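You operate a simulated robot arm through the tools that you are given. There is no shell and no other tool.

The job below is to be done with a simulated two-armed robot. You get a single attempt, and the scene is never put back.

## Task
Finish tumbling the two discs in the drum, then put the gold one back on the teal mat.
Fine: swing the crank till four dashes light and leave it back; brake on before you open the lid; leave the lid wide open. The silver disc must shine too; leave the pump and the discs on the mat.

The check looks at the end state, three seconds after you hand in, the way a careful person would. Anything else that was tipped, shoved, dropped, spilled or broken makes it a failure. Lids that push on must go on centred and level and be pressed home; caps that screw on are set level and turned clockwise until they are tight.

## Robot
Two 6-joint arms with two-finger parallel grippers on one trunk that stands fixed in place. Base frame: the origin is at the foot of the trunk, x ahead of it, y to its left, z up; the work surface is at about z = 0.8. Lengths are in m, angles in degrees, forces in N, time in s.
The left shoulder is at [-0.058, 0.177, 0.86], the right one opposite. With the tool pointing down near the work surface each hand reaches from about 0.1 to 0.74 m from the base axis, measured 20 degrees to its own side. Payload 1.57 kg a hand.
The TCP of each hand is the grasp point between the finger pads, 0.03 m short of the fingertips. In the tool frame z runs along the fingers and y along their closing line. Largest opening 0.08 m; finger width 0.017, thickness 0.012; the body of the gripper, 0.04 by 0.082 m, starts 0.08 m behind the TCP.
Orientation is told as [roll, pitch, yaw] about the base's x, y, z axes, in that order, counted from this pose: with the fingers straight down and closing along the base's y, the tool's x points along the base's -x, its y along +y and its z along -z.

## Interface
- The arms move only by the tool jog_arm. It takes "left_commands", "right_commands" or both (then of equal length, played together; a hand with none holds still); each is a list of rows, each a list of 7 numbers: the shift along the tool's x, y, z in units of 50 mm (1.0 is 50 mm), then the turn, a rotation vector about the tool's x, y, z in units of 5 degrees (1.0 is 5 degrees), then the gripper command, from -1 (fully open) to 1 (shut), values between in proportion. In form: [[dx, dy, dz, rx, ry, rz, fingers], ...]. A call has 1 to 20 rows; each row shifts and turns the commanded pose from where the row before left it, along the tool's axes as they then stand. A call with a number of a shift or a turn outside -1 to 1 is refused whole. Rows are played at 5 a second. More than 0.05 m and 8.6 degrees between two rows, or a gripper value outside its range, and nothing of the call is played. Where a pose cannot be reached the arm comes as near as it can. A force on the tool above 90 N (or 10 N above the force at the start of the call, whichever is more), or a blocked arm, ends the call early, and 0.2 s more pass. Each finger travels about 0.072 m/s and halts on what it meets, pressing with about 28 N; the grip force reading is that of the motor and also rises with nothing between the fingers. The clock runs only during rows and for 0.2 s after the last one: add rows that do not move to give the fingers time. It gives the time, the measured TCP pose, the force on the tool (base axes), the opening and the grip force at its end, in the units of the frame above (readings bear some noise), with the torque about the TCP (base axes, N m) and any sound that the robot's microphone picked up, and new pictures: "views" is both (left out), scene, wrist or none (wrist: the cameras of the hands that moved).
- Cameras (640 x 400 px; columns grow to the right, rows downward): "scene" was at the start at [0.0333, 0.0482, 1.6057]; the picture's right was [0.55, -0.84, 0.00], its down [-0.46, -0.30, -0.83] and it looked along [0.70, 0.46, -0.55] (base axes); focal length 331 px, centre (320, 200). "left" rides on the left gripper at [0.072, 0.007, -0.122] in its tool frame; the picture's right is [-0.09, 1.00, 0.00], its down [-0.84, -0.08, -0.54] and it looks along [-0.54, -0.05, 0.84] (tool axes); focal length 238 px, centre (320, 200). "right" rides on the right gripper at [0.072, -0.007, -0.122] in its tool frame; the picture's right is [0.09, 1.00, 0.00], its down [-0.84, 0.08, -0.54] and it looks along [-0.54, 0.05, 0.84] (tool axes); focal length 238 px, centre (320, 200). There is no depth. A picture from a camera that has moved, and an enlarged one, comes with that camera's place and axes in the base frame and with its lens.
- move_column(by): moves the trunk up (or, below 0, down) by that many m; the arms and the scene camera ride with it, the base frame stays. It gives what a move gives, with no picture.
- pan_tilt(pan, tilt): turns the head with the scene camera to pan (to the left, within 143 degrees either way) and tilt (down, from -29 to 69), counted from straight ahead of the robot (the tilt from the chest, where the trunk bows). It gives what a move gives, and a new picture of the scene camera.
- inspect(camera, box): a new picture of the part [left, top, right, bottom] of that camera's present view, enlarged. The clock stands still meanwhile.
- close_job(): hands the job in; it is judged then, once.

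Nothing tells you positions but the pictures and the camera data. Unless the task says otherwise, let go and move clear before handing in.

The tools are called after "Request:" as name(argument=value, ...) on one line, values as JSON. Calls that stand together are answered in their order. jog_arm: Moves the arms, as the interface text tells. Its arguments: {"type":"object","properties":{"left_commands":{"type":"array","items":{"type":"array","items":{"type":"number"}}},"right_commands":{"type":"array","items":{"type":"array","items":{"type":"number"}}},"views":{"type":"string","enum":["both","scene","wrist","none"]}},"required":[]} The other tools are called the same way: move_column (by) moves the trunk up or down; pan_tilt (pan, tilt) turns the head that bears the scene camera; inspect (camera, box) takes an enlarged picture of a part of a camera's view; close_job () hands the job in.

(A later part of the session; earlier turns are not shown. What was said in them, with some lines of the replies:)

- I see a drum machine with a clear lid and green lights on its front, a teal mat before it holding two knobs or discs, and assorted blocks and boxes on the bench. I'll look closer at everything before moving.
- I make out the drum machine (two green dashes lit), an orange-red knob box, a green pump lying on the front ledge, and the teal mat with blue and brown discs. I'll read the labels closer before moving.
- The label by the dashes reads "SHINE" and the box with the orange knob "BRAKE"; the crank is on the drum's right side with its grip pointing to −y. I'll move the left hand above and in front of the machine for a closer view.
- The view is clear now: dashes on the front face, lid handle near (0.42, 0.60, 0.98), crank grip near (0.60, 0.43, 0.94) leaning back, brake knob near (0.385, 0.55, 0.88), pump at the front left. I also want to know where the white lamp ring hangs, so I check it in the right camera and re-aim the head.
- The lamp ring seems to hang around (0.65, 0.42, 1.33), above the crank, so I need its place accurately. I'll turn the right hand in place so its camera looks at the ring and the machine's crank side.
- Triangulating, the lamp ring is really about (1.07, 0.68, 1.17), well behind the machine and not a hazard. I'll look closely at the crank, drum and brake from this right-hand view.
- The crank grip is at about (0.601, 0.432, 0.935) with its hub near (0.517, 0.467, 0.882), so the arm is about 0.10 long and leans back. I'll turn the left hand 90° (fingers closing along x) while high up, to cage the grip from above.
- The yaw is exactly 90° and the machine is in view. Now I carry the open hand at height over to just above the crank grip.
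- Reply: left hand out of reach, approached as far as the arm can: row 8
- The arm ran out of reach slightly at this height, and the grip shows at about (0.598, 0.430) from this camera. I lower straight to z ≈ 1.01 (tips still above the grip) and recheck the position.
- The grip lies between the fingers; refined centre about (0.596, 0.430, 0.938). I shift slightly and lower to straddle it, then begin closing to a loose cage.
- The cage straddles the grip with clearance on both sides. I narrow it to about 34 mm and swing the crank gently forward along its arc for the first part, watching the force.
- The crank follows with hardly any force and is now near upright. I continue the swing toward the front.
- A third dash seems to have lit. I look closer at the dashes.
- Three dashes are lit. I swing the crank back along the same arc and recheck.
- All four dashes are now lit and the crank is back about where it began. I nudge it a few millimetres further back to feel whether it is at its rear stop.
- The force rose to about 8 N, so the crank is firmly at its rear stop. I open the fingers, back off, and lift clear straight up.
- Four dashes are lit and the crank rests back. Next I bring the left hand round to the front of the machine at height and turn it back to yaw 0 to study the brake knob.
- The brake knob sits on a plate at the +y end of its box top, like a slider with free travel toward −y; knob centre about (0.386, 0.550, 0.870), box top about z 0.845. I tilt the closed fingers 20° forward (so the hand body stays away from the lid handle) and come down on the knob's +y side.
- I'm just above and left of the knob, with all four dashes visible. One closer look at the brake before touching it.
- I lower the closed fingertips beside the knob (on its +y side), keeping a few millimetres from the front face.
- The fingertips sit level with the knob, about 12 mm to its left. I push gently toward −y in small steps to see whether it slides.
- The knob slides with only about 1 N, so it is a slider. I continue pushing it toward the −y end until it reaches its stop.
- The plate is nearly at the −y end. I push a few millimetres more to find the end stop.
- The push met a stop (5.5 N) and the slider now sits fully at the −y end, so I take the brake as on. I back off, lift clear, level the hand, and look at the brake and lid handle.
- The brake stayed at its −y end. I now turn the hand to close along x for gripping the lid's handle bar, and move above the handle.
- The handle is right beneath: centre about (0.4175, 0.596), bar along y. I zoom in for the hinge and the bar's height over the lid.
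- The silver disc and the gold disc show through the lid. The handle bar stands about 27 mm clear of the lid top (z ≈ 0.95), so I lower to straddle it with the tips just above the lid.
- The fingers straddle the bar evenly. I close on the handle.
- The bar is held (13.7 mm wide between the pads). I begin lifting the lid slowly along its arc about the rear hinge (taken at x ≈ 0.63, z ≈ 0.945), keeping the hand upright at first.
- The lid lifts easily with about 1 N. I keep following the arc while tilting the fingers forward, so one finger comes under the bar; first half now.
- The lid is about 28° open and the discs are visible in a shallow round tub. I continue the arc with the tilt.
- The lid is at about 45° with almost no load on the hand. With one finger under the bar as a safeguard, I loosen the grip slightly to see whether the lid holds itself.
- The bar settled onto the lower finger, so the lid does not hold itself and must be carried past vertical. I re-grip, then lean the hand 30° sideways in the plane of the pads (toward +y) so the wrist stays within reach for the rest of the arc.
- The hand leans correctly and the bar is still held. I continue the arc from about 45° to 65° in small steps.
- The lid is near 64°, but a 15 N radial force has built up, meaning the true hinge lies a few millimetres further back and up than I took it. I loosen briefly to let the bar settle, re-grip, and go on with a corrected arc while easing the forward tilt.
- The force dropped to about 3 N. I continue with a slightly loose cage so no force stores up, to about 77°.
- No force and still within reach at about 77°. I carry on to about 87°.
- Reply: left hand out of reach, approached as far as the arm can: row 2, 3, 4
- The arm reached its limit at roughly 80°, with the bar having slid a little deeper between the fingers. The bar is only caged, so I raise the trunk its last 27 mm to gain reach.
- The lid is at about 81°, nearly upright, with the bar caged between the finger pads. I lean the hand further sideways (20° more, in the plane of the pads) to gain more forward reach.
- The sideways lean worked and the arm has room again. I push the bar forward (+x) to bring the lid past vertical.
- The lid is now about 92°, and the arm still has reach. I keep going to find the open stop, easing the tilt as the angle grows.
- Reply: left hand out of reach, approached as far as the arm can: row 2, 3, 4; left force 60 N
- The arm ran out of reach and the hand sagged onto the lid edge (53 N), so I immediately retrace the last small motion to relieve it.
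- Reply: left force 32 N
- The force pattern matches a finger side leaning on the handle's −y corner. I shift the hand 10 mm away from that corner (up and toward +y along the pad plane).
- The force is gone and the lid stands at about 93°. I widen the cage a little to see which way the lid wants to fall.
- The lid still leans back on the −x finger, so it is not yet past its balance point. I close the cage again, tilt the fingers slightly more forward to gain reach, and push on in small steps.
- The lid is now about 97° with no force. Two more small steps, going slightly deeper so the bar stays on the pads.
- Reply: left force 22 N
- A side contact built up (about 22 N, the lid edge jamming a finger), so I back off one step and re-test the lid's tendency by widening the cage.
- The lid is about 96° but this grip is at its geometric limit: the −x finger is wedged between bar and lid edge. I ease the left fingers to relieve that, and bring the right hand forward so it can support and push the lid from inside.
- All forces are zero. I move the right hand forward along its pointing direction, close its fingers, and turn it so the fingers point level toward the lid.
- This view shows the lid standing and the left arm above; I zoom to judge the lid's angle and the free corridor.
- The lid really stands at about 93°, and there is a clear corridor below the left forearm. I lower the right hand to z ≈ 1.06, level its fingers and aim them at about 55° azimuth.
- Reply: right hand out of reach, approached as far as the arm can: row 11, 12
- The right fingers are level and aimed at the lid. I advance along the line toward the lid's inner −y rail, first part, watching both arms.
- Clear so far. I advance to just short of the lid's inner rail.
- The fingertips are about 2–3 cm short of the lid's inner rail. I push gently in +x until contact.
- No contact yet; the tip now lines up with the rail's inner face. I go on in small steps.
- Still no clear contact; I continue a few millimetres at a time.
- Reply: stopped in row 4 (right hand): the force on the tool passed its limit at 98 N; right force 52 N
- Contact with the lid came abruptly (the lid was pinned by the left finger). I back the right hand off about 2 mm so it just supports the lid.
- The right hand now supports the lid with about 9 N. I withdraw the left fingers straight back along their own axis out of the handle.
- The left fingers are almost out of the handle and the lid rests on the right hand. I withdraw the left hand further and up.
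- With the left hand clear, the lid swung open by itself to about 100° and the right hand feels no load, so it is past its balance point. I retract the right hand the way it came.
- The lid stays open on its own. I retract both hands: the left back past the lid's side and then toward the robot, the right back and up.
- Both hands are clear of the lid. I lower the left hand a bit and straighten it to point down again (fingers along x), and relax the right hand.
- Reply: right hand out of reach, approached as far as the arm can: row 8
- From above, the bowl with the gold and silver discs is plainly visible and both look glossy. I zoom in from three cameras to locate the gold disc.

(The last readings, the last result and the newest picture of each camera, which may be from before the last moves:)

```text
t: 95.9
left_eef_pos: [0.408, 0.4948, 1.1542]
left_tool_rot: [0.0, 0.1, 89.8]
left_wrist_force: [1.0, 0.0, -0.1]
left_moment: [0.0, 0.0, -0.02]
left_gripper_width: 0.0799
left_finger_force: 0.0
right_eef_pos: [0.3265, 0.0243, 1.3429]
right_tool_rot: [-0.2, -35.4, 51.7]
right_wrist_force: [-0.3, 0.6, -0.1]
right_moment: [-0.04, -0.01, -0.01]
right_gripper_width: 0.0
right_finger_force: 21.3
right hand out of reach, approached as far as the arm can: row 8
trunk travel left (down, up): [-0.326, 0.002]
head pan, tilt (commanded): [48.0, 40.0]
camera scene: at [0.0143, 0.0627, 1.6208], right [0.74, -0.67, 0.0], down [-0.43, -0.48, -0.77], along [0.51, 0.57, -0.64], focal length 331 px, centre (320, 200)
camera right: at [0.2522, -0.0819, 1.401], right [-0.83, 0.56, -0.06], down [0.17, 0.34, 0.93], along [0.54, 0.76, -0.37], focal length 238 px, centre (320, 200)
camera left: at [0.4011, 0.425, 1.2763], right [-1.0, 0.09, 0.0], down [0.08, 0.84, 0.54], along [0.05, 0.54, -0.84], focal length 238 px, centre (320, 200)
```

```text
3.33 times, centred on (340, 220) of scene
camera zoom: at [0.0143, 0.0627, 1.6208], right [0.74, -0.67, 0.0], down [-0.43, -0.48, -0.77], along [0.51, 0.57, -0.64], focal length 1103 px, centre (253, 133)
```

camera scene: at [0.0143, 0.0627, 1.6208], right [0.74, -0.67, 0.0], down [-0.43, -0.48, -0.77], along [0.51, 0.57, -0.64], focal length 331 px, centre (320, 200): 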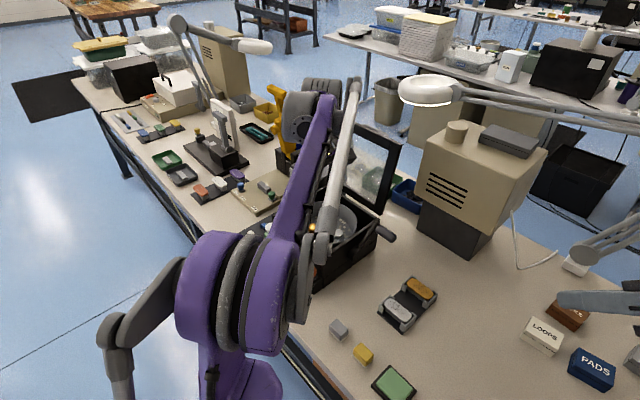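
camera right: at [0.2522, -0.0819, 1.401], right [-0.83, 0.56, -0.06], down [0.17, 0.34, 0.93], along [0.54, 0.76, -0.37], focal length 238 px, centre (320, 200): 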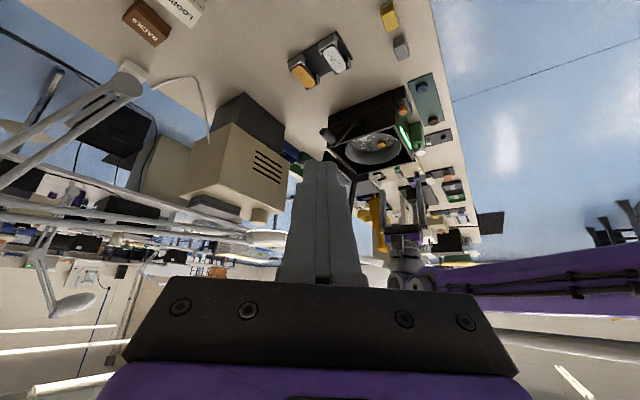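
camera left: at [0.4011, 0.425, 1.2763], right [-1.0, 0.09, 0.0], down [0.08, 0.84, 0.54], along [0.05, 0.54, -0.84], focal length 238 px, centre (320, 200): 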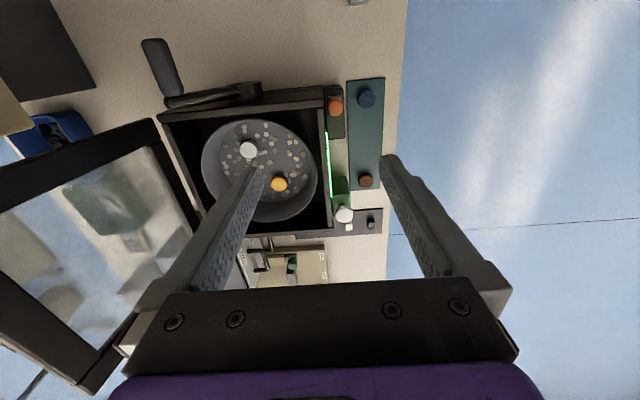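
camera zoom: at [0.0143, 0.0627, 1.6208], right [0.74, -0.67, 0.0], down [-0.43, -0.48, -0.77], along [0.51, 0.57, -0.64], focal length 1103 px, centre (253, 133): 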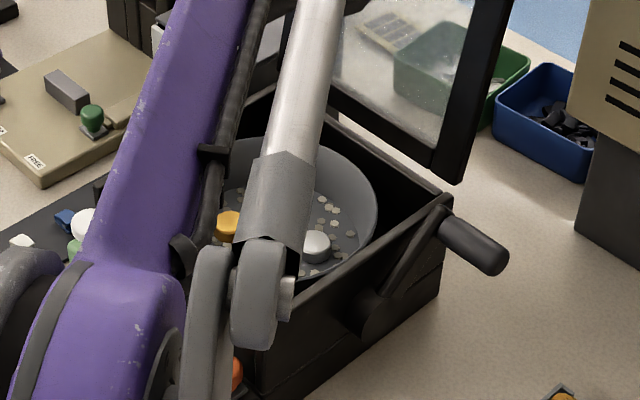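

Triangulation puts the gold disc at about (0.496, 0.631) with its top near z = 0.885; it is shiny and 32 mm across. I move above it with the fingers partly open.

Request:
jog_arm(left_commands=[[-0.544, -0.352, 0.5, 0, 0, 0, -0.25], [-0.544, -0.352, 0.5, 0, 0, 0, -0.25], [-0.544, -0.352, 0.5, 0, 0, 0, -0.25], [-0.544, -0.352, 0.5, 0, 0, 0, -0.25], [-0.544, -0.352, 0.5, 0, 0, 0, -0.25], [0, 0, 0, 0, 0, 0, -0.25]], views="both")

Request:
inspect(camera="left", box=[220, 80, 420, 240])

```text
t: 97.3
left_eef_pos: [0.4993, 0.6328, 1.0279]
left_tool_rot: [-0.3, 0.1, 89.9]
left_wrist_force: [-0.4, 0.6, -0.3]
left_moment: [0.0, -0.01, 0.02]
left_gripper_width: 0.05
left_finger_force: 0.0
right_eef_pos: [0.3263, 0.0247, 1.344]
right_tool_rot: [-0.1, -35.5, 51.8]
right_wrist_force: [-0.3, 0.3, 0.7]
right_moment: [0.01, -0.02, -0.01]
right_gripper_width: 0.0
right_finger_force: 21.2
trunk travel left (down, up): [-0.326, 0.002]
head pan, tilt (commanded): [48.0, 40.0]
camera scene: at [0.0139, 0.0617, 1.6209], right [0.74, -0.67, 0.0], down [-0.43, -0.48, -0.77], along [0.51, 0.57, -0.64], focal length 331 px, centre (320, 200)
camera left: at [0.4929, 0.5629, 1.1502], right [-1.0, 0.09, 0.0], down [0.08, 0.84, 0.54], along [0.05, 0.54, -0.84], focal length 238 px, centre (320, 200)
```

scene: 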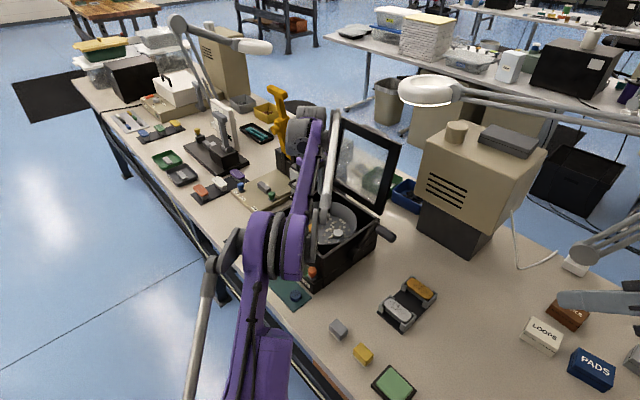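
left: 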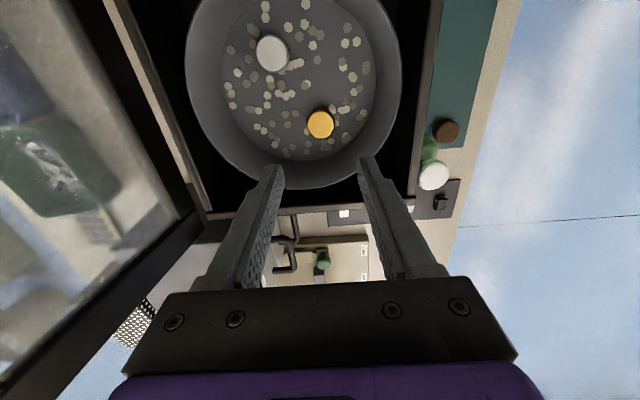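

```text
2.50 times, centred on (320, 160) of left
camera zoom: at [0.4929, 0.5629, 1.1502], right [-1.0, 0.09, 0.0], down [0.08, 0.84, 0.54], along [0.05, 0.54, -0.84], focal length 596 px, centre (320, 300)
```

zoom: 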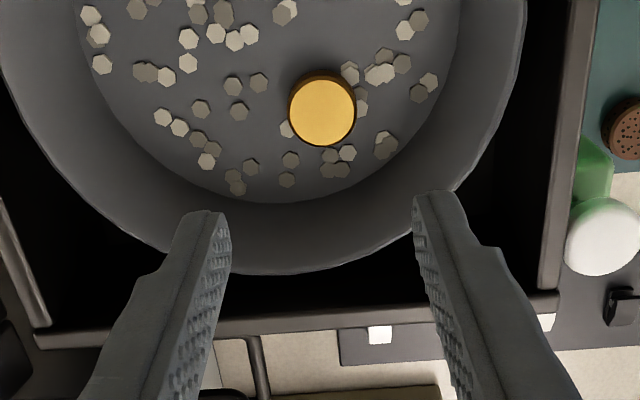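

The disc is centred between the fingers at about (0.498, 0.635). I lower until the tips are just above the disc and recheck.

Request:
jog_arm(left_commands=[[-0.04, 0.02, 0.69, 0, 0, 0, -0.25], [0, 0, 0.69, 0, 0, 0, -0.25], [0, 0, 0.66, 0, 0, 0, -0.25], [0, 0, 0, 0, 0, 0, -0.25]], views="wrist")

Request:
inspect(camera="left", box=[220, 80, 420, 240])

Request:
inspect(camera="right", box=[320, 100, 430, 170])

```text
t: 98.3
left_eef_pos: [0.4984, 0.6344, 0.9293]
left_tool_rot: [-0.2, 0.0, 89.9]
left_wrist_force: [-0.3, 0.2, -0.1]
left_moment: [-0.02, 0.0, 0.01]
left_gripper_width: 0.0502
left_finger_force: 0.0
right_eef_pos: [0.3275, 0.0248, 1.3426]
right_tool_rot: [0.0, -35.4, 51.8]
right_wrist_force: [-0.7, 0.3, 0.0]
right_moment: [0.0, 0.04, 0.02]
right_gripper_width: 0.0
right_finger_force: 21.6
trunk travel left (down, up): [-0.326, 0.002]
head pan, tilt (commanded): [48.0, 40.0]
camera left: at [0.4903, 0.5637, 1.0504], right [-1.0, 0.09, 0.0], down [0.08, 0.84, 0.54], along [0.05, 0.54, -0.84], focal length 238 px, centre (320, 200)
```

left: 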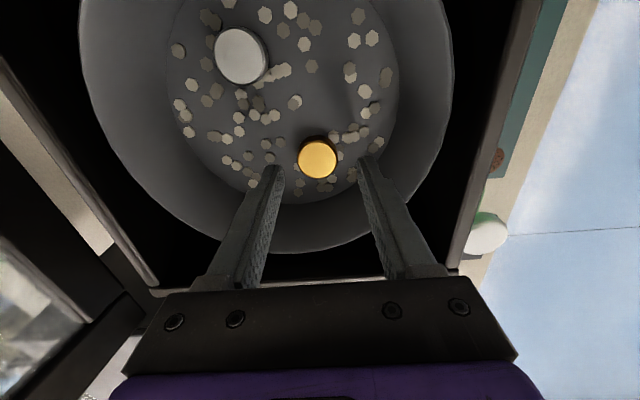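

```text
2.50 times, centred on (320, 160) of left
camera zoom: at [0.4903, 0.5637, 1.0504], right [-1.0, 0.09, 0.0], down [0.08, 0.84, 0.54], along [0.05, 0.54, -0.84], focal length 596 px, centre (320, 300)
```

zoom: 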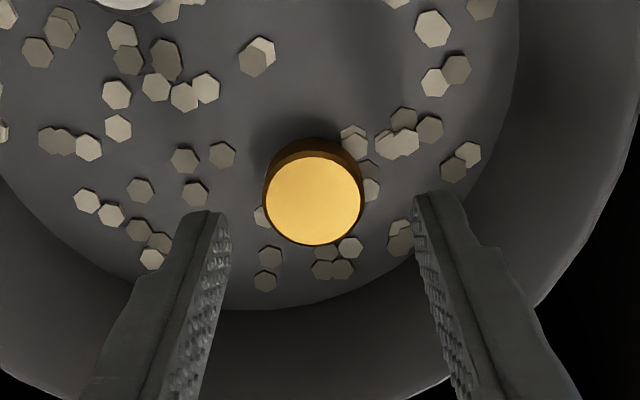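

```text
5.71 times, centred on (375, 135) of right
camera zoom: at [0.2521, -0.0823, 1.401], right [-0.83, 0.56, -0.06], down [0.17, 0.34, 0.93], along [0.54, 0.76, -0.37], focal length 1362 px, centre (6, 571)
```

zoom: 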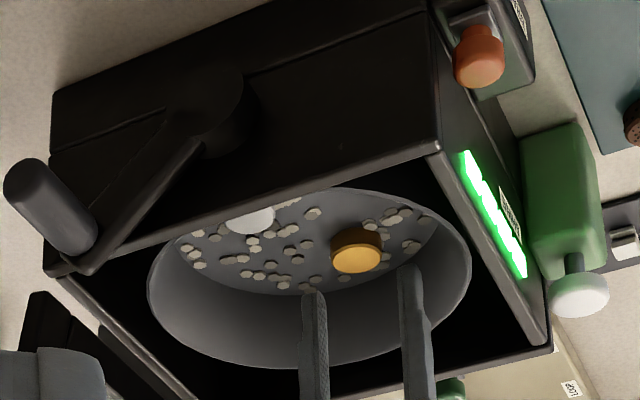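

The fingers straddle the disc with room on both sides. I lower to put the tips around z = 0.875, shifting 2 mm in y to centre.

Request:
jog_arm(left_commands=[[-0.04, 0, 0.25, 0, 0, 0, -0.25], [0, 0, 0.12, 0, 0, 0, -0.25], [0, 0, 0.1, 0, 0, 0, -0.25], [0, 0, 0, 0, 0, 0, -0.25]], views="wrist")

Request:
inspect(camera="left", box=[220, 100, 420, 260])

Request:
inspect(camera="right", box=[340, 110, 430, 170])

```text
t: 99.3
left_eef_pos: [0.4962, 0.6368, 0.9069]
left_tool_rot: [0.0, 0.1, 89.9]
left_wrist_force: [-0.4, -0.9, -0.2]
left_moment: [-0.01, -0.04, -0.01]
left_gripper_width: 0.0498
left_finger_force: 0.0
right_eef_pos: [0.3275, 0.0246, 1.3419]
right_tool_rot: [-0.1, -35.4, 51.9]
right_wrist_force: [0.8, 0.2, -0.6]
right_moment: [-0.03, -0.03, 0.03]
right_gripper_width: 0.0001
right_finger_force: 20.9
trunk travel left (down, up): [-0.326, 0.002]
head pan, tilt (commanded): [48.0, 40.0]
camera left: at [0.49, 0.5656, 1.0276], right [-1.0, 0.09, 0.0], down [0.08, 0.84, 0.54], along [0.05, 0.54, -0.84], focal length 238 px, centre (320, 200)
```

left: 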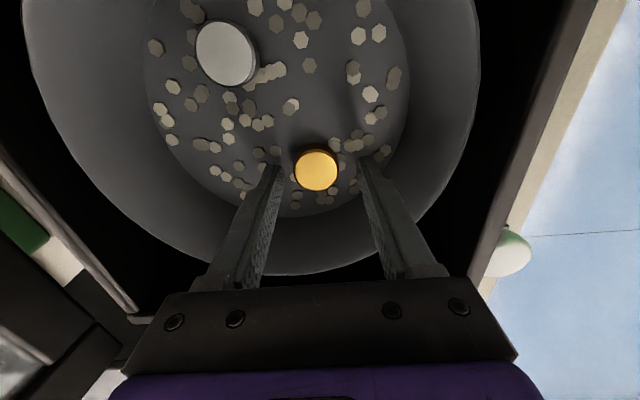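

```text
2.50 times, centred on (320, 180) of left
camera zoom: at [0.49, 0.5656, 1.0276], right [-1.0, 0.09, 0.0], down [0.08, 0.84, 0.54], along [0.05, 0.54, -0.84], focal length 596 px, centre (320, 250)
```

zoom: 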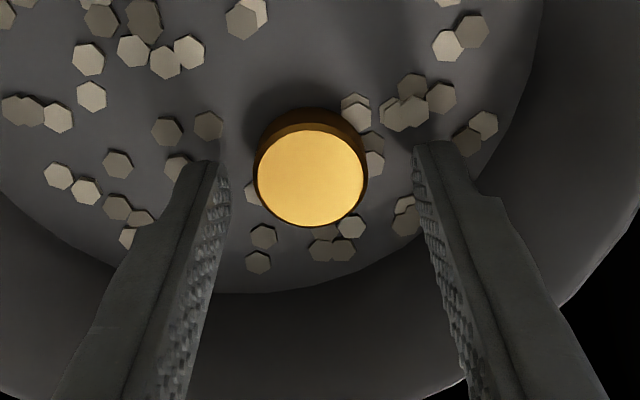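

```text
6.67 times, centred on (385, 140) of right
camera zoom: at [0.2523, -0.082, 1.401], right [-0.83, 0.56, -0.06], down [0.17, 0.34, 0.93], along [0.54, 0.76, -0.37], focal length 1589 px, centre (-113, 600)
```

zoom: 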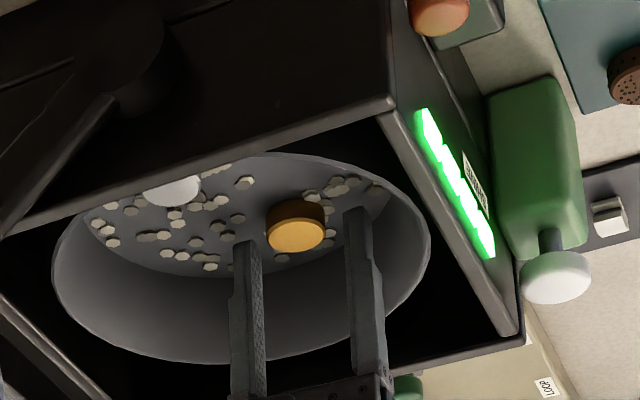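

The tips engage only about 3 mm of the disc, so I go down about 5 mm more and then close on it.

Request:
jog_arm(left_commands=[[0, 0, 0.06, 0, 0, 0, -0.25], [0, 0, 0.05, 0, 0, 0, -0.25], [0, 0, 0, 0, 0, 0, -0.25]], views="none")

Request:
inspect(camera="left", box=[220, 100, 420, 260])

Request:
inspect(camera="right", box=[340, 110, 430, 170])

```text
t: 100.1
left_eef_pos: [0.4968, 0.6348, 0.8998]
left_tool_rot: [-0.1, 0.1, 90.0]
left_wrist_force: [0.6, -0.3, -0.7]
left_moment: [-0.01, -0.03, -0.01]
left_gripper_width: 0.0499
left_finger_force: 0.2
right_eef_pos: [0.3274, 0.0241, 1.3423]
right_tool_rot: [-0.1, -35.4, 51.9]
right_wrist_force: [-0.4, -1.2, -0.6]
right_moment: [-0.01, -0.02, 0.01]
right_gripper_width: 0.0001
right_finger_force: 21.5
trunk travel left (down, up): [-0.326, 0.002]
head pan, tilt (commanded): [48.0, 40.0]
```

```text
2.50 times, centred on (320, 180) of left
camera zoom: at [0.489, 0.5649, 1.0218], right [-1.0, 0.09, 0.0], down [0.08, 0.84, 0.54], along [0.05, 0.54, -0.84], focal length 596 px, centre (320, 250)
```

zoom: 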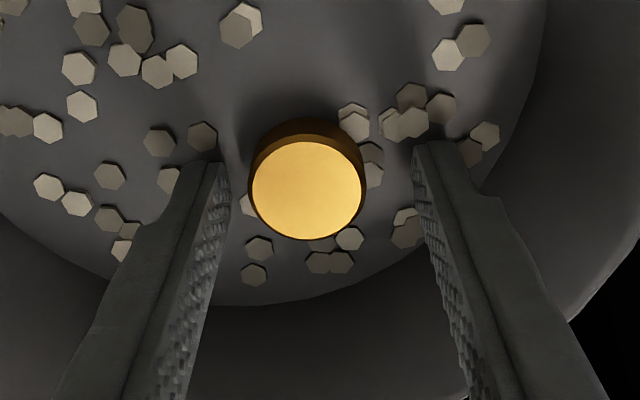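

```text
6.67 times, centred on (385, 140) of right
camera zoom: at [0.2523, -0.0819, 1.401], right [-0.83, 0.56, -0.06], down [0.17, 0.34, 0.93], along [0.54, 0.76, -0.37], focal length 1589 px, centre (-113, 600)
```

zoom: 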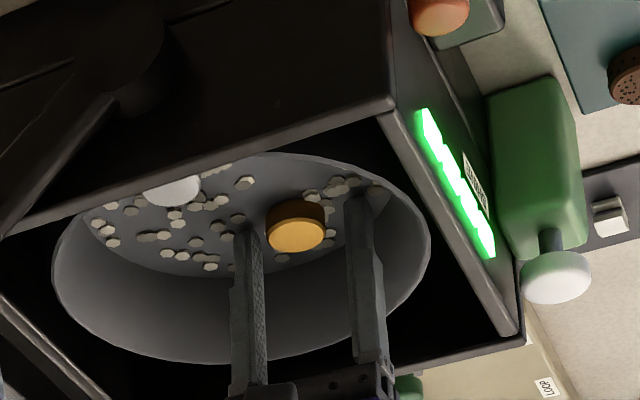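

Good engagement with no contact on the bowl floor. I shift 2 mm in +x to centre and close on the gold disc.

Request:
jog_arm(left_commands=[[0, -0.03, 0, 0, 0, 0, -0.1], [0, 0, 0, 0, 0, 0, 0.1], [0, 0, 0, 0, 0, 0, 0.4], [0, 0, 0, 0, 0, 0, 0.6], [0, 0, 0, 0, 0, 0, 0.6]], views="wrist")

Request:
inspect(camera="left", box=[220, 100, 420, 260])

```text
t: 101.3
left_eef_pos: [0.4976, 0.6353, 0.8994]
left_tool_rot: [-0.1, 0.0, 89.9]
left_wrist_force: [0.1, 0.0, 0.2]
left_moment: [0.03, 0.0, 0.01]
left_gripper_width: 0.0301
left_finger_force: 27.8
right_eef_pos: [0.3264, 0.0247, 1.3431]
right_tool_rot: [-0.1, -35.4, 51.8]
right_wrist_force: [-0.4, 0.0, -0.5]
right_moment: [0.03, -0.01, -0.03]
right_gripper_width: 0.0001
right_finger_force: 21.6
trunk travel left (down, up): [-0.326, 0.002]
head pan, tilt (commanded): [48.0, 40.0]
camera left: at [0.4903, 0.5651, 1.021], right [-1.0, 0.09, 0.0], down [0.08, 0.84, 0.54], along [0.05, 0.54, -0.84], focal length 238 px, centre (320, 200)
```

left: 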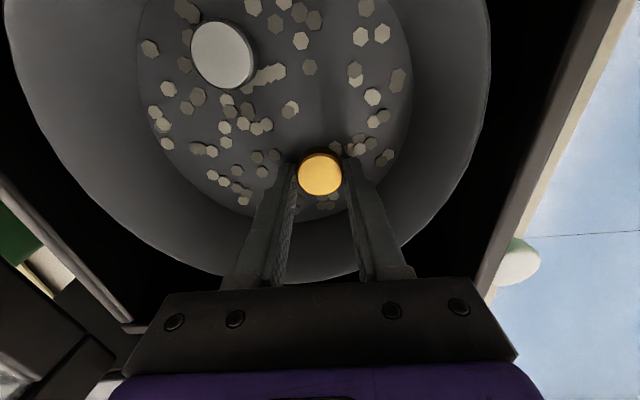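

```text
2.50 times, centred on (320, 180) of left
camera zoom: at [0.4903, 0.5651, 1.021], right [-1.0, 0.09, 0.0], down [0.08, 0.84, 0.54], along [0.05, 0.54, -0.84], focal length 596 px, centre (320, 250)
```

zoom: 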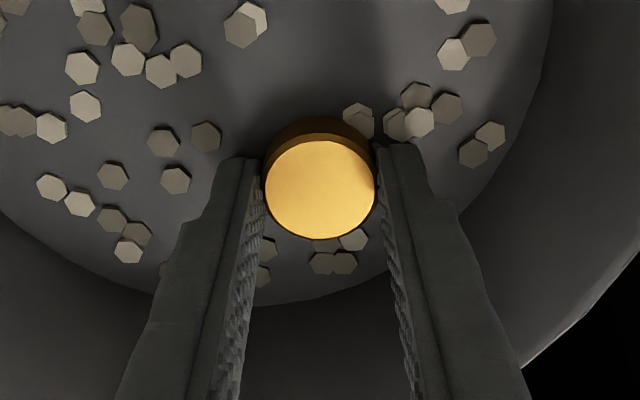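

The disc is held (30 mm between the pads, 28 N). I lift it slowly out of the bowl.

Request:
jog_arm(left_commands=[[0, 0, -0.1, 0, 0, 0, 0.7], [0, 0, -0.2, 0, 0, 0, 0.7], [0, 0, -0.4, 0, 0, 0, 0.7], [0, 0, -0.6, 0, 0, 0, 0.7], [0, 0, -0.8, 0, 0, 0, 0.7], [0, 0, -0.6, 0, 0, 0, 0.7], [0, 0, 0, 0, 0, 0, 0.7]], views="both")

Request:
inspect(camera="left", box=[220, 100, 420, 260])

Request:
inspect(camera="right", box=[320, 90, 450, 210])

```text
t: 102.9
left_eef_pos: [0.4972, 0.6327, 1.0329]
left_tool_rot: [-0.1, 0.3, 89.9]
left_wrist_force: [0.4, -0.1, -0.3]
left_moment: [0.02, -0.01, 0.04]
left_gripper_width: 0.0301
left_finger_force: 28.0
right_eef_pos: [0.3267, 0.0251, 1.3428]
right_tool_rot: [-0.1, -35.4, 51.7]
right_wrist_force: [-0.3, -0.3, 0.4]
right_moment: [-0.03, -0.03, -0.02]
right_gripper_width: 0.0
right_finger_force: 22.0
trunk travel left (down, up): [-0.326, 0.002]
head pan, tilt (commanded): [48.0, 40.0]
camera scene: at [0.0146, 0.063, 1.6208], right [0.74, -0.67, 0.0], down [-0.43, -0.48, -0.77], along [0.51, 0.57, -0.64], focal length 331 px, centre (320, 200)
camera left: at [0.4898, 0.5623, 1.1537], right [-1.0, 0.09, 0.0], down [0.08, 0.84, 0.54], along [0.05, 0.54, -0.84], focal length 238 px, centre (320, 200)
```

scene: 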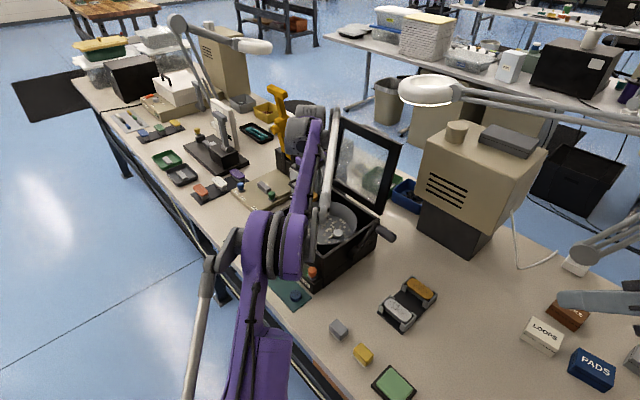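
left: 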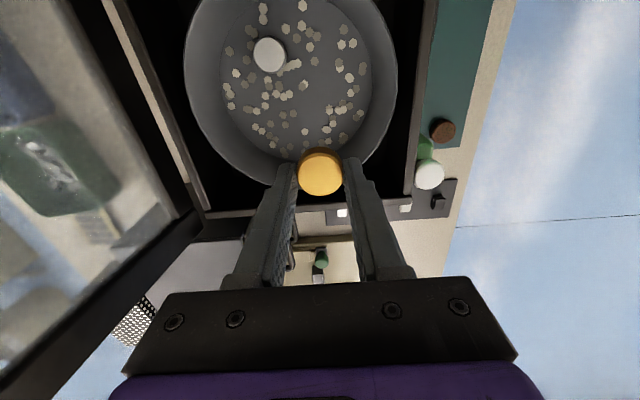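

```text
2.50 times, centred on (320, 180) of left
camera zoom: at [0.4898, 0.5623, 1.1537], right [-1.0, 0.09, 0.0], down [0.08, 0.84, 0.54], along [0.05, 0.54, -0.84], focal length 596 px, centre (320, 250)
```

zoom: 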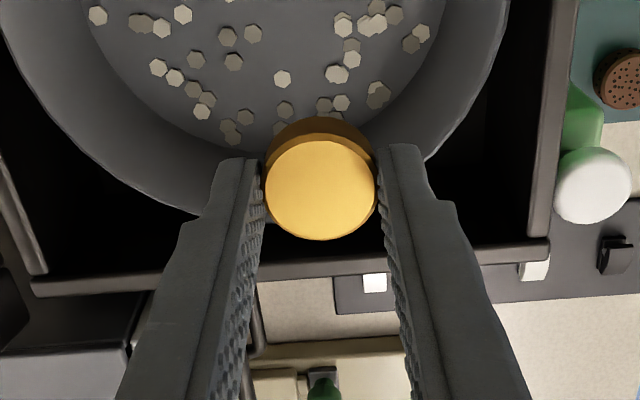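

```text
3.33 times, centred on (385, 150) of right
camera zoom: at [0.2524, -0.0816, 1.401], right [-0.83, 0.56, -0.06], down [0.17, 0.34, 0.93], along [0.54, 0.76, -0.37], focal length 794 px, centre (103, 367)
```

zoom: 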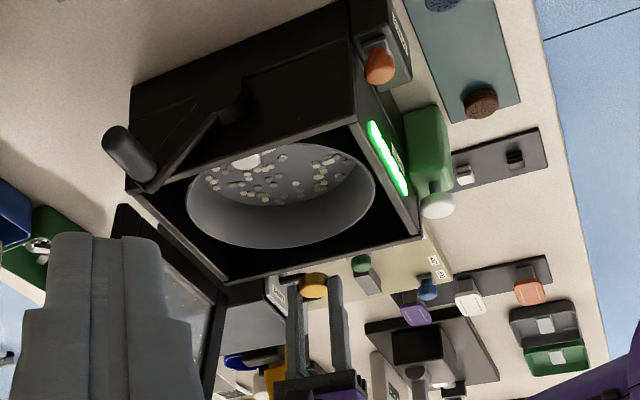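

The gold disc is cleanly held with no pebbles on it. I carry it over the front of the drum to above the middle of the teal mat (between the blue and brown discs).

Request:
jog_arm(left_commands=[[0.165, 0.86, -0.1, 0, 0, 0, 0.7], [0.165, 0.86, 0, 0, 0, 0, 0.7], [0.165, 0.86, 0, 0, 0, 0, 0.7], [0.165, 0.86, 0, 0, 0, 0, 0.7], [0, 0, 0, 0, 0, 0, 0.7]], views="both")

Request:
inspect(camera="left", box=[200, 0, 440, 200])

Request:
inspect(camera="right", box=[390, 60, 490, 180])

```text
t: 104.1
left_eef_pos: [0.3228, 0.603, 1.0358]
left_tool_rot: [0.0, 0.0, 89.8]
left_wrist_force: [-0.3, -0.2, -1.2]
left_moment: [0.0, 0.01, -0.01]
left_gripper_width: 0.0303
left_finger_force: 28.2
right_eef_pos: [0.3283, 0.0258, 1.3425]
right_tool_rot: [-0.1, -35.4, 51.9]
right_wrist_force: [-0.2, -0.7, -0.4]
right_moment: [0.0, 0.02, 0.02]
right_gripper_width: 0.0
right_finger_force: 21.3
trunk travel left (down, up): [-0.326, 0.002]
head pan, tilt (commanded): [48.0, 40.0]
camera scene: at [0.0156, 0.0634, 1.6209], right [0.74, -0.67, 0.0], down [-0.43, -0.48, -0.77], along [0.51, 0.57, -0.64], focal length 331 px, centre (320, 200)
camera left: at [0.3164, 0.5334, 1.1576], right [-1.0, 0.09, 0.0], down [0.08, 0.84, 0.54], along [0.05, 0.54, -0.84], focal length 238 px, centre (320, 200)
```

scene: 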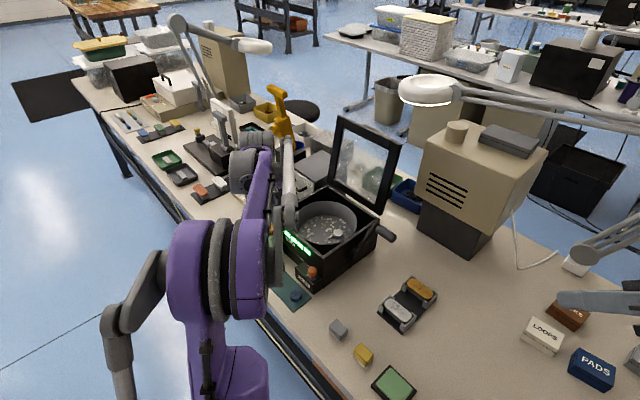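
left: 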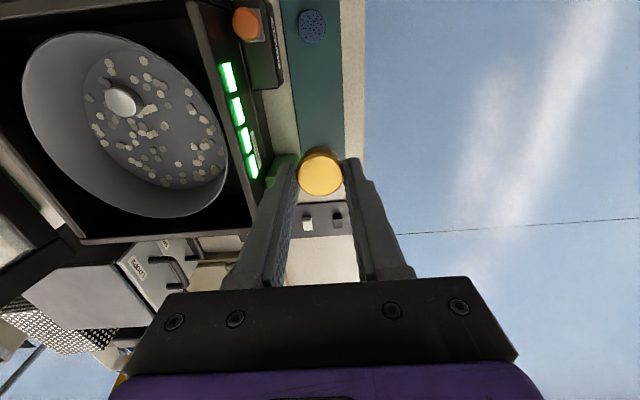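

```text
2.00 times, centred on (320, 100) of left
camera zoom: at [0.3164, 0.5334, 1.1576], right [-1.0, 0.09, 0.0], down [0.08, 0.84, 0.54], along [0.05, 0.54, -0.84], focal length 477 px, centre (320, 400)
```

zoom: 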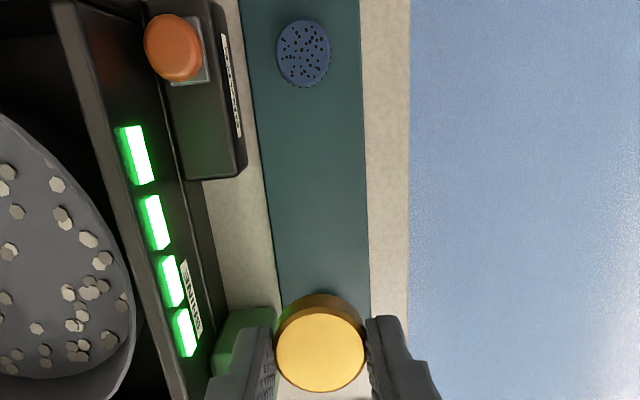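

```text
3.33 times, centred on (440, 120) of right
camera zoom: at [0.2533, -0.0814, 1.4009], right [-0.83, 0.56, -0.06], down [0.17, 0.34, 0.93], along [0.54, 0.76, -0.37], focal length 794 px, centre (-80, 467)
```

zoom: 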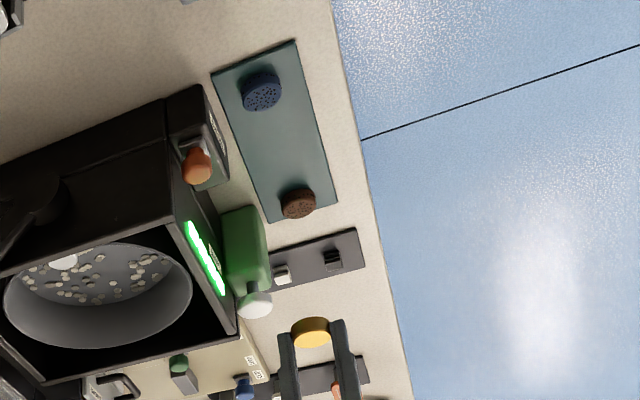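

I'm over the mat's middle; the clearances to pump, brake box and neighbouring discs look fine. I lower to about 1 cm above the mat.

Request:
jog_arm(left_commands=[[0.05, -0.02, 0.8, 0, 0, 0, 0.7], [0, 0, 0.8, 0, 0, 0, 0.7], [0, 0, 0.8, 0, 0, 0, 0.7], [0, 0, 0.8, 0, 0, 0, 0.7], [0, 0, 0.5, 0, 0, 0, 0.7], [0, 0, 0, 0, 0, 0, 0.7]], views="both")

Request:
inspect(camera="right", box=[400, 60, 480, 150])

Request:
inspect(camera="left", box=[200, 60, 440, 260])

```text
t: 105.5
left_eef_pos: [0.3241, 0.6012, 0.8535]
left_tool_rot: [-0.1, 0.1, 90.0]
left_wrist_force: [-0.5, 0.2, -0.5]
left_moment: [0.01, -0.05, 0.02]
left_gripper_width: 0.0305
left_finger_force: 28.2
right_eef_pos: [0.3262, 0.0233, 1.3426]
right_tool_rot: [0.0, -35.4, 51.8]
right_wrist_force: [0.5, 0.1, -0.6]
right_moment: [0.03, 0.0, 0.01]
right_gripper_width: 0.0001
right_finger_force: 21.4
trunk travel left (down, up): [-0.326, 0.002]
head pan, tilt (commanded): [48.0, 40.0]
camera scene: at [0.0144, 0.0626, 1.6209], right [0.74, -0.67, 0.0], down [-0.43, -0.48, -0.77], along [0.51, 0.57, -0.64], focal length 331 px, centre (320, 200)
camera left: at [0.3187, 0.5307, 0.9751], right [-1.0, 0.09, 0.0], down [0.08, 0.84, 0.54], along [0.05, 0.54, -0.84], focal length 238 px, centre (320, 200)
```

scene: 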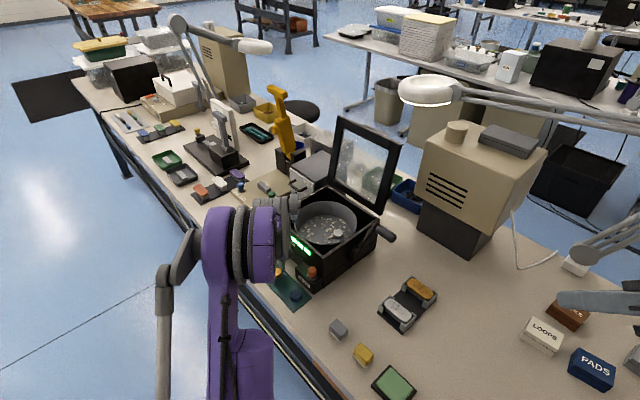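
left: 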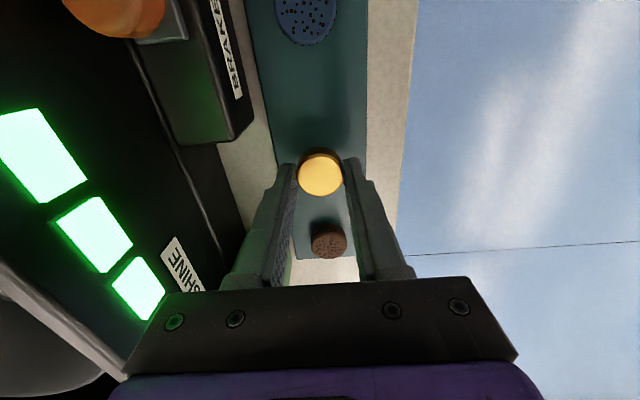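

```text
4.44 times, centred on (440, 105) of right
camera zoom: at [0.2523, -0.0821, 1.401], right [-0.83, 0.56, -0.06], down [0.17, 0.34, 0.93], along [0.54, 0.76, -0.37], focal length 1059 px, centre (-213, 622)
```

zoom: 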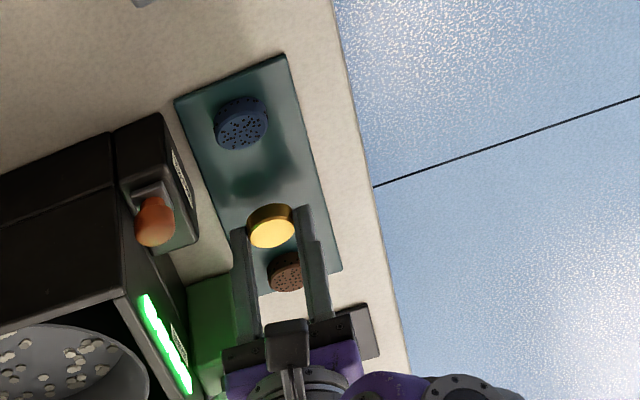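

```text
2.00 times, centred on (320, 160) of left
camera zoom: at [0.3187, 0.5307, 0.9751], right [-1.0, 0.09, 0.0], down [0.08, 0.84, 0.54], along [0.05, 0.54, -0.84], focal length 477 px, centre (320, 280)
```

zoom: 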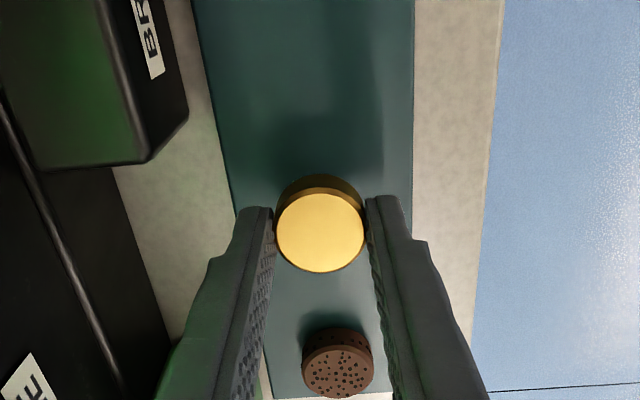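

The disc hangs centred over the mat. I lower the last stretch in small steps, watching for contact.

Request:
jog_arm(left_commands=[[0, 0, 0.12, 0, 0, 0, 0.7], [0, 0, 0.1, 0, 0, 0, 0.7], [0, 0, 0.06, 0, 0, 0, 0.7], [0, 0, 0, 0, 0, 0, 0.7]], views="none")

Request:
inspect(camera="right", box=[410, 70, 470, 130])

```text
t: 106.5
left_eef_pos: [0.327, 0.6008, 0.8387]
left_tool_rot: [-0.1, 0.1, 89.8]
left_wrist_force: [0.1, -0.6, -0.4]
left_moment: [0.0, 0.01, -0.02]
left_gripper_width: 0.0306
left_finger_force: 27.6
right_eef_pos: [0.326, 0.0242, 1.3426]
right_tool_rot: [-0.1, -35.4, 51.8]
right_wrist_force: [1.1, -0.3, -0.5]
right_moment: [-0.01, 0.05, 0.02]
right_gripper_width: 0.0
right_finger_force: 21.4
trunk travel left (down, up): [-0.326, 0.002]
head pan, tilt (commanded): [48.0, 40.0]
```

```text
6.67 times, centred on (440, 100) of right
camera zoom: at [0.2523, -0.0819, 1.401], right [-0.83, 0.56, -0.06], down [0.17, 0.34, 0.93], along [0.54, 0.76, -0.37], focal length 1589 px, centre (-480, 867)
```

zoom: 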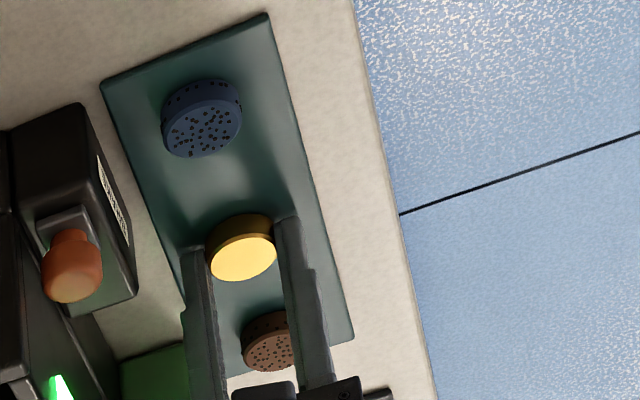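

Close to the mat now, no contact yet; I go on in 1.5–2 mm steps.

Request:
jog_arm(left_commands=[[0, 0, 0.04, 0, 0, 0, 0.7], [0, 0, 0.03, 0, 0, 0, 0.7], [0, 0, 0, 0, 0, 0, 0.7]], views="none")

Request:
inspect(camera="right", box=[410, 70, 470, 130])

```text
t: 107.3
left_eef_pos: [0.3261, 0.6009, 0.8363]
left_tool_rot: [-0.3, 0.0, 89.9]
left_wrist_force: [3.5, 2.7, 16.3]
left_moment: [0.13, -0.06, -0.02]
left_gripper_width: 0.0302
left_finger_force: 27.8
right_eef_pos: [0.3277, 0.0243, 1.3421]
right_tool_rot: [-0.1, -35.5, 51.8]
right_wrist_force: [1.4, 0.4, 0.3]
right_moment: [-0.01, -0.02, 0.01]
right_gripper_width: 0.0002
right_finger_force: 21.1
trunk travel left (down, up): [-0.326, 0.002]
head pan, tilt (commanded): [48.0, 40.0]
```

```text
6.67 times, centred on (440, 100) of right
camera zoom: at [0.2519, -0.083, 1.4011], right [-0.83, 0.56, -0.06], down [0.17, 0.34, 0.93], along [0.54, 0.76, -0.37], focal length 1589 px, centre (-480, 867)
```

zoom: 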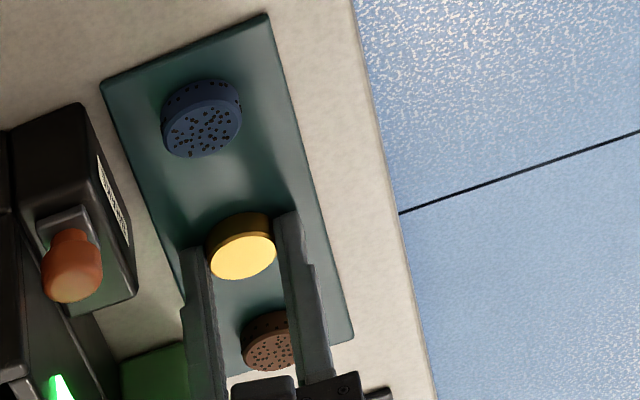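

The disc has touched the mat (16 N). I ease up a hair, then open the fingers gently.

Request:
jog_arm(left_commands=[[0, 0, -0.02, 0, 0, 0, 0.7], [0, 0, 0, 0, 0, 0, 0.2], [0, 0, 0, 0, 0, 0, 0.05], [0, 0, 0, 0, 0, 0, -0.1], [0, 0, 0, 0, 0, 0, -0.2], [0, 0, 0, 0, 0, 0, -0.2]], views="wrist")

Request:
inspect(camera="right", box=[410, 70, 470, 130])

```text
t: 108.7
left_eef_pos: [0.3271, 0.6003, 0.8373]
left_tool_rot: [-0.1, 0.0, 89.9]
left_wrist_force: [1.7, -0.1, -1.2]
left_moment: [-0.02, 0.02, -0.02]
left_gripper_width: 0.0481
left_finger_force: 0.1
right_eef_pos: [0.3259, 0.024, 1.3427]
right_tool_rot: [-0.1, -35.4, 51.8]
right_wrist_force: [-0.3, -0.4, -0.6]
right_moment: [0.0, 0.0, -0.07]
right_gripper_width: 0.0003
right_finger_force: 21.4
trunk travel left (down, up): [-0.326, 0.002]
head pan, tilt (commanded): [48.0, 40.0]
camera left: at [0.3198, 0.5297, 0.959], right [-1.0, 0.09, 0.0], down [0.08, 0.84, 0.54], along [0.05, 0.54, -0.84], focal length 238 px, centre (320, 200)
```

left: 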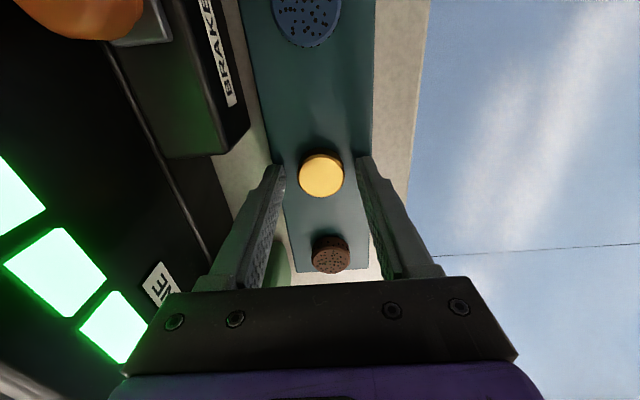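

```text
6.67 times, centred on (440, 100) of right
camera zoom: at [0.2523, -0.0818, 1.401], right [-0.83, 0.56, -0.06], down [0.17, 0.34, 0.93], along [0.54, 0.76, -0.37], focal length 1589 px, centre (-480, 867)
```

zoom: 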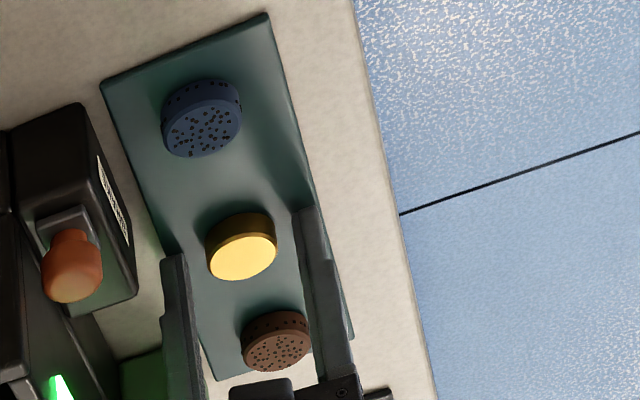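

The gold disc sits flat on the mat between the other two. I lift straight up and away.

Request:
jog_arm(left_commands=[[0, 0, -0.2, 0, 0, 0, -0.2], [0, 0, -0.4, 0, 0, 0, -0.2], [0, 0, -0.8, 0, 0, 0, -0.2], [0, 0, -0.9, 0, 0, 0, -0.2], [0, 0, -0.9, 0, 0, 0, -0.5], [0, 0, -0.9, 0, 0, 0, -1], [0.3, 0.6, -0.6, 0, 0, 0, -1], [0.3, 0.6, -0.4, 0, 0, 0, -1], [0, 0, 0, 0, 0, 0, -1]], views="both")

Request:
inspect(camera="right", box=[310, 60, 480, 190])

Request:
inspect(camera="left", box=[100, 0, 420, 240])

```text
t: 110.7
left_eef_pos: [0.266, 0.5703, 1.0927]
left_tool_rot: [-0.1, 0.1, 89.8]
left_wrist_force: [-0.7, 0.1, 0.0]
left_moment: [-0.01, 0.0, 0.04]
left_gripper_width: 0.0799
left_finger_force: 0.0
right_eef_pos: [0.3265, 0.0261, 1.3437]
right_tool_rot: [0.0, -35.4, 51.8]
right_wrist_force: [0.2, 0.3, 1.1]
right_moment: [-0.02, 0.03, 0.0]
right_gripper_width: 0.0
right_finger_force: 20.9
trunk travel left (down, up): [-0.326, 0.002]
head pan, tilt (commanded): [48.0, 40.0]
camera scene: at [0.0152, 0.0635, 1.6208], right [0.74, -0.67, 0.0], down [-0.43, -0.48, -0.77], along [0.51, 0.57, -0.64], focal length 331 px, centre (320, 200)
camera left: at [0.259, 0.4999, 1.2153], right [-1.0, 0.09, 0.0], down [0.08, 0.84, 0.54], along [0.05, 0.54, -0.84], focal length 238 px, centre (320, 200)
```

scene: 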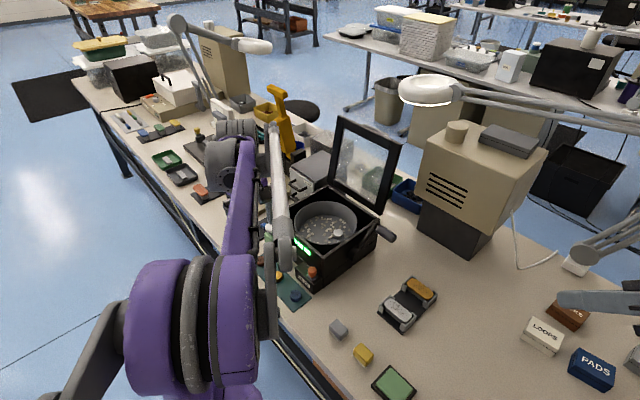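
left: 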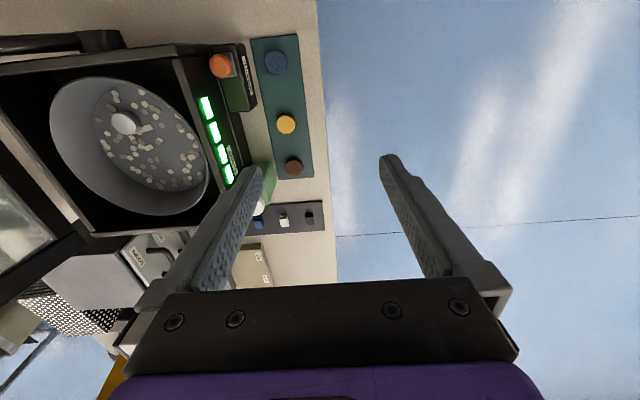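

```text
3.08 times, centred on (395, 125) of right
camera zoom: at [0.253, -0.0812, 1.401], right [-0.83, 0.56, -0.06], down [0.17, 0.34, 0.93], along [0.54, 0.76, -0.37], focal length 733 px, centre (89, 431)
```

zoom: 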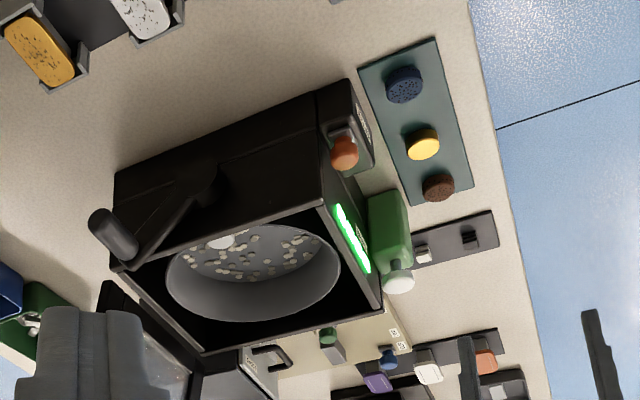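

```text
1.67 times, centred on (260, 120) of left
camera zoom: at [0.259, 0.4999, 1.2153], right [-1.0, 0.09, 0.0], down [0.08, 0.84, 0.54], along [0.05, 0.54, -0.84], focal length 397 px, centre (420, 333)
```

zoom: 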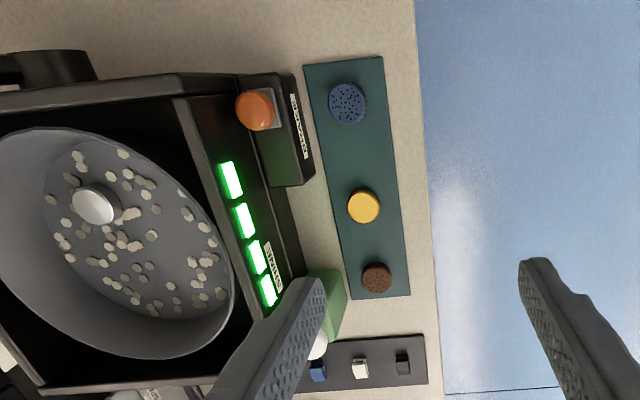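

Everything looks in place: gold on the mat between blue and brown, silver shining in the bowl, four dashes lit, brake at its −y end, crank back. I zoom in for a last check of the lid, crank and surroundings.

Request:
inspect(camera="scene", box=[270, 90, 430, 300])

Request:
inspect(camera="right", box=[300, 100, 420, 200])

Request:
inspect(camera="left", box=[120, 50, 240, 200])

```text
1.90 times, centred on (350, 195) of scene
camera zoom: at [0.0152, 0.0635, 1.6208], right [0.74, -0.67, 0.0], down [-0.43, -0.48, -0.77], along [0.51, 0.57, -0.64], focal length 630 px, centre (263, 210)
```

zoom: 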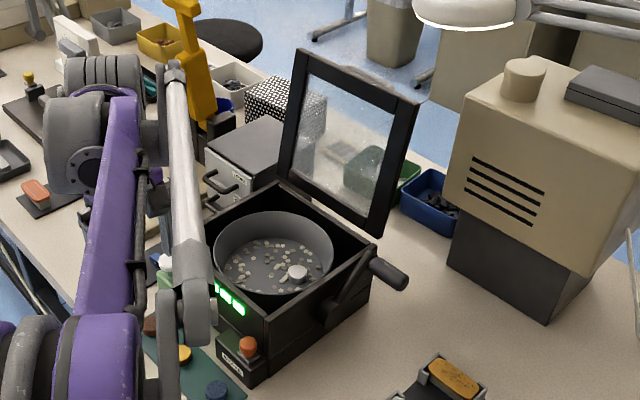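

```text
4.00 times, centred on (360, 150) of right
camera zoom: at [0.253, -0.0812, 1.401], right [-0.83, 0.56, -0.06], down [0.17, 0.34, 0.93], along [0.54, 0.76, -0.37], focal length 953 px, centre (160, 400)
```

zoom: 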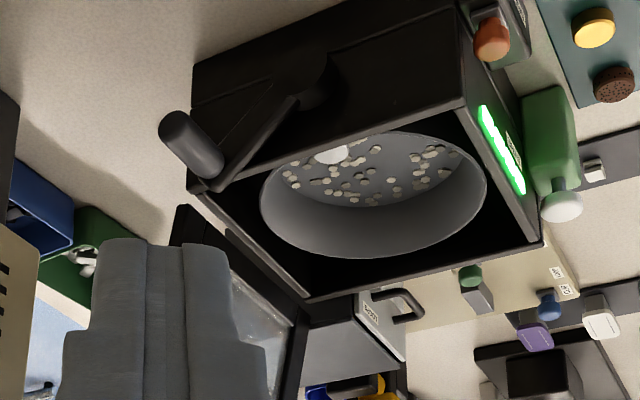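

```text
2.67 times, centred on (180, 125) of left
camera zoom: at [0.259, 0.4999, 1.2153], right [-1.0, 0.09, 0.0], down [0.08, 0.84, 0.54], along [0.05, 0.54, -0.84], focal length 636 px, centre (693, 400)
```

zoom: 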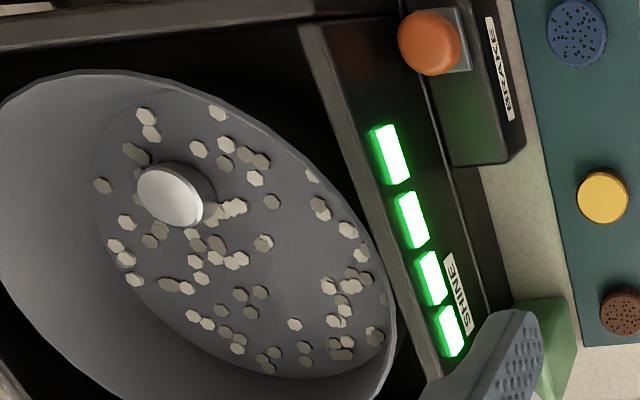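

The lid stands open at about 102°, the crank rests against its rear stop, and the brake is at its end stop. The gold disc lies on the mat between the untouched blue and brown discs, the silver disc shines in the bowl, and the pump still stands where it was. Both hands are empty and clear, so I hand the job in.

Request:
close_job()

```text
The job is handed in.
```

The tumbling is finished and the job is handed in. The gold disc is on the teal mat, in the middle between the blue and brown discs.

- **Crank:** I swung it forward and back once. All four dashes are lit, and it rests against its rear stop.
- **Brake:** I slid it to its far end before touching the lid. I took that end as "on" because the crank had swung freely before. I did not test the crank against it afterwards.
- **Lid:** It stands open on its own at about 102°, as measured from the camera pictures.
- **Silver disc:** It is still in the bowl and looks shiny.
- **Pump and other discs:** I left the pump and the blue and brown discs where they were.

**Rough spots:** Opening the lid did not go smoothly. It would not stay up by itself until past vertical, and the left arm ran out of reach there. I used the right hand to push it from inside. Two contacts were hard: about 53 N on the handle with the left hand, and a brief 98 N on the lid with the right. I saw no damage in the last pictures, but I did not check whether those pushes shifted the machine slightly.
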